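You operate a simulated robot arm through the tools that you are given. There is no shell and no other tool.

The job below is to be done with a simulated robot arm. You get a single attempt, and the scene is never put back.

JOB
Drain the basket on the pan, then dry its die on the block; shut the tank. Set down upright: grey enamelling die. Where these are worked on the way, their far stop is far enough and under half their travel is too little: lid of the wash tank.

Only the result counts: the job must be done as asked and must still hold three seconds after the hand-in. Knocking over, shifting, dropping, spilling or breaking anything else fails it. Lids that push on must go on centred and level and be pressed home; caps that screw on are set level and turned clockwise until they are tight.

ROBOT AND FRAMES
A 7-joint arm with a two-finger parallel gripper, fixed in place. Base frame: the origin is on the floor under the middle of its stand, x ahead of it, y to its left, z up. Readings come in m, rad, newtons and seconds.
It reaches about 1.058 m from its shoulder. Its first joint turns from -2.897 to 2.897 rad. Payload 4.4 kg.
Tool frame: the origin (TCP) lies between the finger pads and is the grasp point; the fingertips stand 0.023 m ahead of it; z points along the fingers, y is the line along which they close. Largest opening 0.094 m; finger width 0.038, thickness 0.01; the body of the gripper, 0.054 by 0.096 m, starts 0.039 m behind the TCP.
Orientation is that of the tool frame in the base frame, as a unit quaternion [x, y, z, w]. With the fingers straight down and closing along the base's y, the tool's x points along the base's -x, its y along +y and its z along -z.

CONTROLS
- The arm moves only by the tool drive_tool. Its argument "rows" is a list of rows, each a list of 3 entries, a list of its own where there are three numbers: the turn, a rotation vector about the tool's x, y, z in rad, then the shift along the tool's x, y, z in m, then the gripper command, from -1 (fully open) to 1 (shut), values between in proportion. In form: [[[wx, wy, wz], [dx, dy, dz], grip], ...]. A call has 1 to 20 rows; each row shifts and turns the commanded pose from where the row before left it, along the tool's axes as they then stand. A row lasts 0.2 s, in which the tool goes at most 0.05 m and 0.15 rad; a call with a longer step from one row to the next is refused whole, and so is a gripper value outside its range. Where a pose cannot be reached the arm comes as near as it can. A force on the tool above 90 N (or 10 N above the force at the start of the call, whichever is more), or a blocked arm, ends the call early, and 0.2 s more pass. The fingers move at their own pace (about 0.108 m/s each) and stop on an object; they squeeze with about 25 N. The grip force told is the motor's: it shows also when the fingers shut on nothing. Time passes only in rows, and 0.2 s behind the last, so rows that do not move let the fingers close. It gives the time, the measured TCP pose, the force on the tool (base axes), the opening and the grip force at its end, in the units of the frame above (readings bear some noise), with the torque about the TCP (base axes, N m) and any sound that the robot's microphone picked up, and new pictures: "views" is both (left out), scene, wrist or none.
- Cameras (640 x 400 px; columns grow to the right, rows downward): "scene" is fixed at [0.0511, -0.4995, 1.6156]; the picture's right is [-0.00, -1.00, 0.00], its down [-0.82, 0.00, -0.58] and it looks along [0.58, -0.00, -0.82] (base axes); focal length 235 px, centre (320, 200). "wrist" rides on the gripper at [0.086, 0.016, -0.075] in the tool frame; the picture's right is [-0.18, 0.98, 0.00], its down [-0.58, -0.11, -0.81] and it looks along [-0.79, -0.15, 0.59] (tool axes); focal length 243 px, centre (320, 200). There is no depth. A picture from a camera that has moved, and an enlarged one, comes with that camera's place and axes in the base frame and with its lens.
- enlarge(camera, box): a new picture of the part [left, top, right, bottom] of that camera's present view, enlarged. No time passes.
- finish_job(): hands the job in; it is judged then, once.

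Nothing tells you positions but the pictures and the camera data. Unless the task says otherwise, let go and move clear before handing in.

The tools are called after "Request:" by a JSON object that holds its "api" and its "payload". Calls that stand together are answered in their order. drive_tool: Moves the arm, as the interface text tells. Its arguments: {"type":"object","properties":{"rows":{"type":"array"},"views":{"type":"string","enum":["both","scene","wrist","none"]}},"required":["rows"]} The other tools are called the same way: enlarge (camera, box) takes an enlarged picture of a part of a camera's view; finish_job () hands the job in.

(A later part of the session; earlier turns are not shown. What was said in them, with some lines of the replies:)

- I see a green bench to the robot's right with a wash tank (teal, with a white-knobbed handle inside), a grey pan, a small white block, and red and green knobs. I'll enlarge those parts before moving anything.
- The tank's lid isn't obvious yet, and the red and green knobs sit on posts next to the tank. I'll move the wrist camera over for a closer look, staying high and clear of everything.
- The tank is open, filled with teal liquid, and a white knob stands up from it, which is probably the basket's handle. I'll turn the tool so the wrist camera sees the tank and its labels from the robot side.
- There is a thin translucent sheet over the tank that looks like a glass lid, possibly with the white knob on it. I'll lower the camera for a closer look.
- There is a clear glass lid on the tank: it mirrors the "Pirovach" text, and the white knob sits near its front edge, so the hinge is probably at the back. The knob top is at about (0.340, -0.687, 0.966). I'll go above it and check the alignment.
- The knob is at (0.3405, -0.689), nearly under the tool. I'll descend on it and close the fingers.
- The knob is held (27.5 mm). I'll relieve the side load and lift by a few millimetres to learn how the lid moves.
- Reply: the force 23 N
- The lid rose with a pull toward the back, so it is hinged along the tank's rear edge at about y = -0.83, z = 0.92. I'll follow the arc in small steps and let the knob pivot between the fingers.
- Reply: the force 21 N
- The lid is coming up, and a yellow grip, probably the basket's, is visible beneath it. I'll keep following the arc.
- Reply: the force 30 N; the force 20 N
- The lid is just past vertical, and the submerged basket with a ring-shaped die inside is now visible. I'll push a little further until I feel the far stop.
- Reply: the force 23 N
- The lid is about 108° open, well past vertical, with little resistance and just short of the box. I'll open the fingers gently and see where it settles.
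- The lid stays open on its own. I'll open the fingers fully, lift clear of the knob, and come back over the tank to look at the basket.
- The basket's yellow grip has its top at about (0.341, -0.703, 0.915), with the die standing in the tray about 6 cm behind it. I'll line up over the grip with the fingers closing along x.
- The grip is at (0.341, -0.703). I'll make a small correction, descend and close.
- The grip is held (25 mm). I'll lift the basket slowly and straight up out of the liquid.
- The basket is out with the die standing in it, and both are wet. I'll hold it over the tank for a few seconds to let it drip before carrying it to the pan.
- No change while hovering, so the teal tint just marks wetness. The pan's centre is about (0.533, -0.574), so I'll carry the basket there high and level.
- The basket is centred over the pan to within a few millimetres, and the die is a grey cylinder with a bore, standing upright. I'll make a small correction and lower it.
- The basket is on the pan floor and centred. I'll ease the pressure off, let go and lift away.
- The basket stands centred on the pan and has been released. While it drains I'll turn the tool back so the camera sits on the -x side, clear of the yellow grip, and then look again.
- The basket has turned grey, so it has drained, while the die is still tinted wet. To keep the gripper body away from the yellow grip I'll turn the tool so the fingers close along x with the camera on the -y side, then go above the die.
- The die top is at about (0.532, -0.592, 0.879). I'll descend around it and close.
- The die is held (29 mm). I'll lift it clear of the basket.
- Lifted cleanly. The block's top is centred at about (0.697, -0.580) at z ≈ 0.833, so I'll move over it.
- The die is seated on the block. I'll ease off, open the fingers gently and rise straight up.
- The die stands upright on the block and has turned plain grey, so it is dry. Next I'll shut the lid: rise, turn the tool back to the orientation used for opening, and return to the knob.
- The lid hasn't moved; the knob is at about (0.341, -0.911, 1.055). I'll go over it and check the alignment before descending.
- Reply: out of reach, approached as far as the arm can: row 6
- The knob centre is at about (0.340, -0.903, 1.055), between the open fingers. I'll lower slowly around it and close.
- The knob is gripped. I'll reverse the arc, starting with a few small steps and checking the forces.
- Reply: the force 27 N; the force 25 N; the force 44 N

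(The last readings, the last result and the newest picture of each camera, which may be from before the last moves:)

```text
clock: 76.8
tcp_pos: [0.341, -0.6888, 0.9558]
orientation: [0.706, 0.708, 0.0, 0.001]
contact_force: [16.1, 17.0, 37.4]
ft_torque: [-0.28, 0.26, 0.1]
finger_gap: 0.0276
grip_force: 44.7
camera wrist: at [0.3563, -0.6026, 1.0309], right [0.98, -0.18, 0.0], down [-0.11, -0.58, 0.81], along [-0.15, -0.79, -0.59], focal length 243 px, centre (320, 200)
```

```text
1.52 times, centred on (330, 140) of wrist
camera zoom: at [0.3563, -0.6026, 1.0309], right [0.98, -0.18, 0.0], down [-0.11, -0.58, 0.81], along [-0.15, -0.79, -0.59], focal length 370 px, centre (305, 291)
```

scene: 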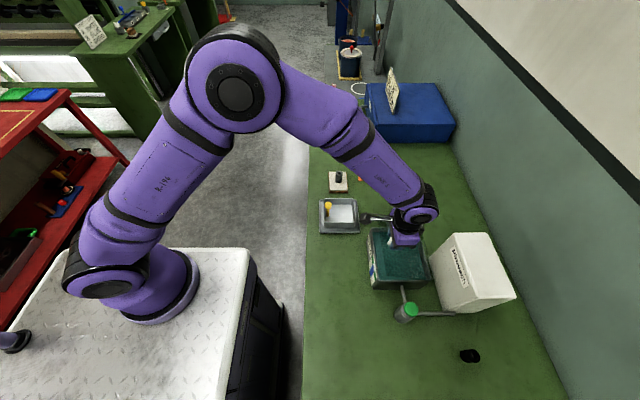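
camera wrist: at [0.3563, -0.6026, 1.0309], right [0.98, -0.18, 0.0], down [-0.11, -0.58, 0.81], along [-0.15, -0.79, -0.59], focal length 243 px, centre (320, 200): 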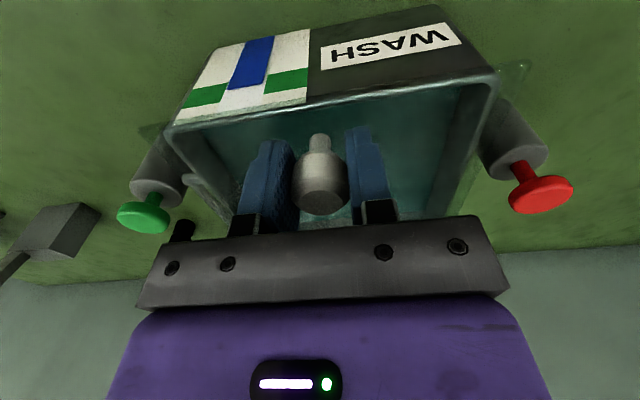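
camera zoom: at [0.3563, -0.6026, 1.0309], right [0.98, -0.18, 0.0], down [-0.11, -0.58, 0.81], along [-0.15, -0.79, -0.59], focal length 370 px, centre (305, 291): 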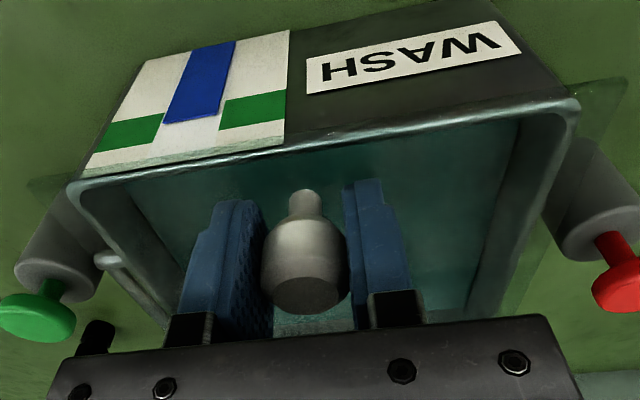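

The force has jumped to 37 N, so the lid is down on the rim. I'll relieve the load, let go and rise to check that it lies flat.

Request:
{"api": "drive_tool", "payload": {"rows": [[[0, 0, 0], [0, 0, -0.0005], 0.6], [[0, 0, 0], [0, 0, 0], 0.3], [[0, 0, 0], [0, 0, 0], 0.0], [[0, 0, 0], [0, 0, 0], -0.5], [[0, 0, 0], [0, 0, 0], -0.5], [[0, 0, 0], [0, 0, -0.02], -0.5], [[0, 0, 0], [0, 0, -0.04], -0.5], [[0, 0, 0], [0.02, 0, -0.04], -0.5], [[0, 0, 0], [0.045, 0, 0], -0.5], [[0, 0, 0], [0.045, 0, 0], -0.5], [[0, 0, 0], [0.025, 0, 0], -0.5], [[0, 0, 0], [0, 0, 0], -0.5]]}}

Request:
{"api": "enlarge", "payload": {"camera": "wrist", "box": [210, 60, 440, 240]}}

Request:
{"api": "enlarge", "payload": {"camera": "scene", "box": [360, 195, 440, 300]}}

Request:
{"api": "enlarge", "payload": {"camera": "scene", "box": [380, 215, 440, 255]}}

```text
clock: 79.4
tcp_pos: [0.3396, -0.5535, 1.0563]
orientation: [0.707, 0.707, 0.001, 0.0]
contact_force: [-0.2, 0.2, -0.7]
ft_torque: [0.01, 0.0, -0.02]
finger_gap: 0.0706
grip_force: 0.1
camera wrist: at [0.3563, -0.4666, 1.1312], right [0.98, -0.18, 0.0], down [-0.11, -0.58, 0.81], along [-0.15, -0.79, -0.59], focal length 243 px, centre (320, 200)
```

scene: 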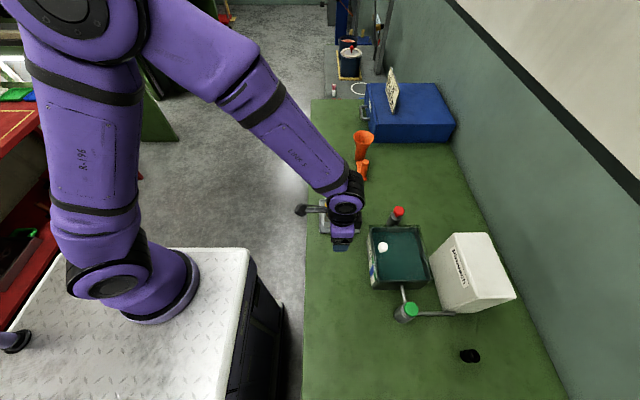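
wrist: 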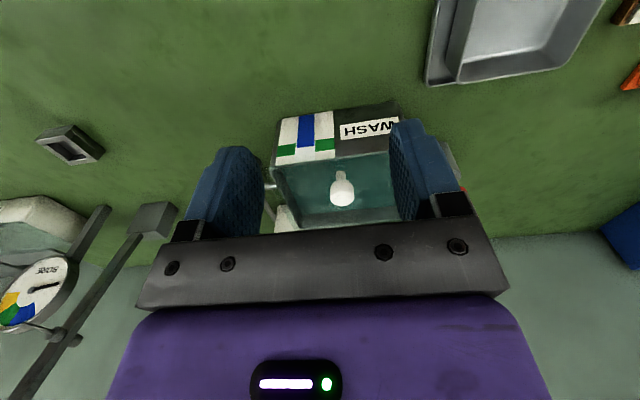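

```text
2.22 times, centred on (325, 150) of wrist
camera zoom: at [0.3563, -0.4666, 1.1312], right [0.98, -0.18, 0.0], down [-0.11, -0.58, 0.81], along [-0.15, -0.79, -0.59], focal length 539 px, centre (309, 311)
```

zoom: 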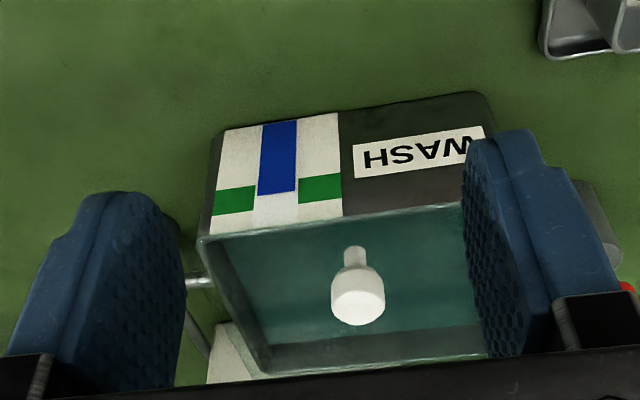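

```text
3.81 times, centred on (400, 248) of scene
camera zoom: at [0.0511, -0.4995, 1.6156], right [0.0, -1.0, 0.0], down [-0.82, 0.0, -0.58], along [0.58, 0.0, -0.82], focal length 894 px, centre (15, 19)
```

zoom: 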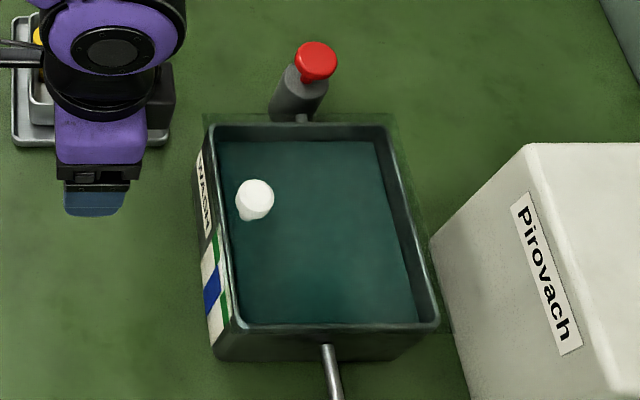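

```text
10.00 times, centred on (410, 235) of scene
camera zoom: at [0.0511, -0.4995, 1.6156], right [0.0, -1.0, 0.0], down [-0.82, 0.0, -0.58], along [0.58, 0.0, -0.82], focal length 2347 px, centre (-580, -150)
```

zoom: 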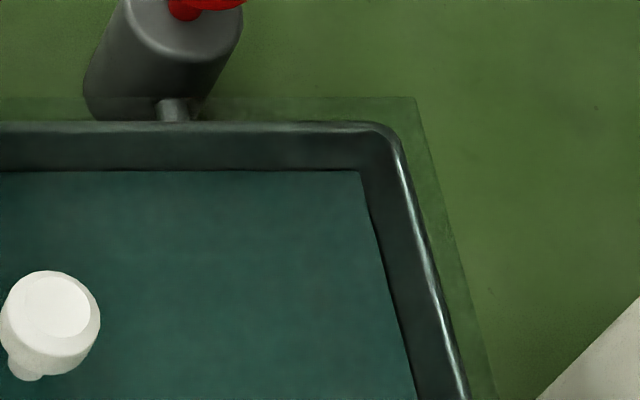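

The lid lies exactly where it was at the start, fully shut. I'll move the arm well clear and check everything before handing in.

Request:
{"api": "drive_tool", "payload": {"rows": [[[0, 0, 0], [0, 0, -0.045], -0.5], [[0, 0, 0], [0, 0, -0.045], -0.5], [[0, 0, 0], [0.02, 0, -0.04], -0.5], [[0, 0, 0], [0.04, 0, -0.02], -0.5], [[0, 0, 0], [0.045, 0, -0.01], -0.5], [[0, 0, 0], [0.045, 0, -0.01], -0.5], [[0, 0, 0], [0.045, 0, 0], -0.5], [[0, 0, 0], [0, 0, 0], -0.5]]}}

Request:
{"api": "enlarge", "payload": {"camera": "scene", "box": [300, 140, 420, 250]}}

Request:
{"api": "enlarge", "payload": {"camera": "scene", "box": [340, 190, 540, 330]}}

```text
clock: 81.2
tcp_pos: [0.3362, -0.3603, 1.2224]
orientation: [0.707, 0.707, 0.0, 0.0]
contact_force: [-0.2, -0.1, 0.9]
ft_torque: [0.0, 0.01, 0.01]
finger_gap: 0.0705
grip_force: 0.1
camera wrist: at [0.3528, -0.274, 1.298], right [0.98, -0.18, 0.0], down [-0.11, -0.58, 0.81], along [-0.15, -0.79, -0.59], focal length 243 px, centre (320, 200)
```

scene: 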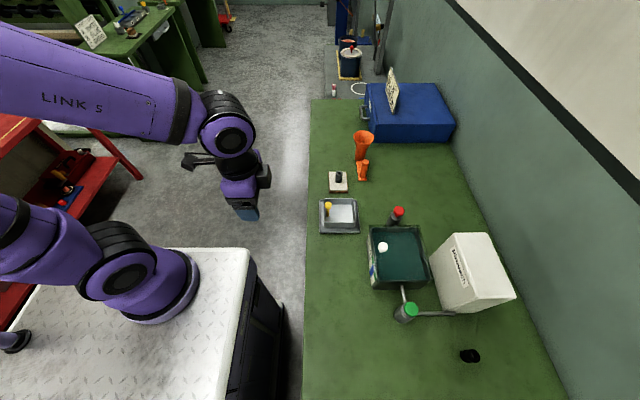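
wrist: 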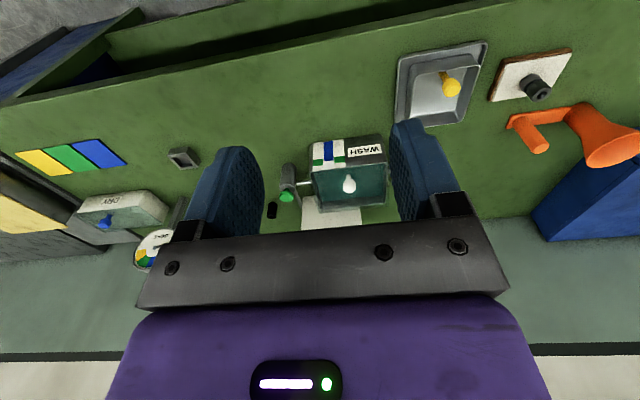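

```text
3.64 times, centred on (360, 195) of scene
camera zoom: at [0.0511, -0.4995, 1.6156], right [0.0, -1.0, 0.0], down [-0.82, 0.0, -0.58], along [0.58, 0.0, -0.82], focal length 853 px, centre (174, 218)
```

zoom: 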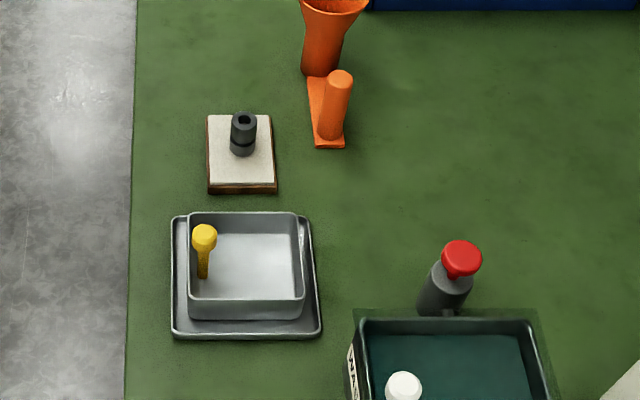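

```text
2.86 times, centred on (440, 260) of scene
camera zoom: at [0.0511, -0.4995, 1.6156], right [0.0, -1.0, 0.0], down [-0.82, 0.0, -0.58], along [0.58, 0.0, -0.82], focal length 670 px, centre (-23, 29)
```

zoom: 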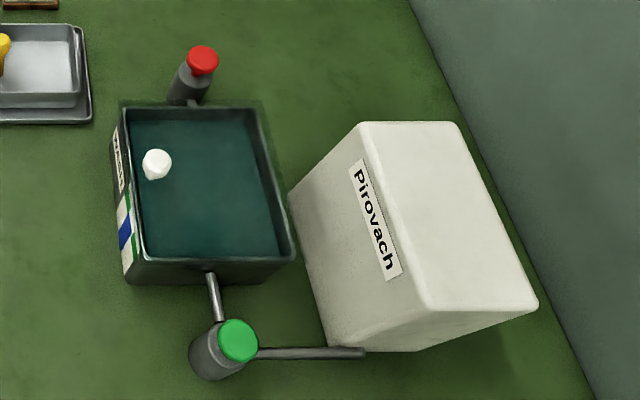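

The basket stands drained on the pan, the die is dry and upright on the block, the tank lid is shut, nothing else has moved, and the arm is clear. I'm handing in the job.

Request:
{"api": "finish_job", "payload": {}}

```text
The job is handed in.
```

The job is done and handed in; I haven't been told how it was judged. My last pictures, taken just before, showed:

- **Basket:** it stands centred on the pan. Its wet tint turned to plain grey within a few seconds of being set down, so I took it as drained.
- **Die:** it stands upright on the block, the same way up as it stood in the basket. It has turned from tinted to grey, so I took it as dry.
- **Tank lid:** I swung it open to about 108° by its knob, stopping just short of the white box behind it. It stayed there on its own, but I never felt a hard stop. It is now closed on the rim, in the same position as at the start.
- **Everything else:** nothing else in the pictures looks moved, and I saw no spills. The arm is clear of the bench, holding nothing.
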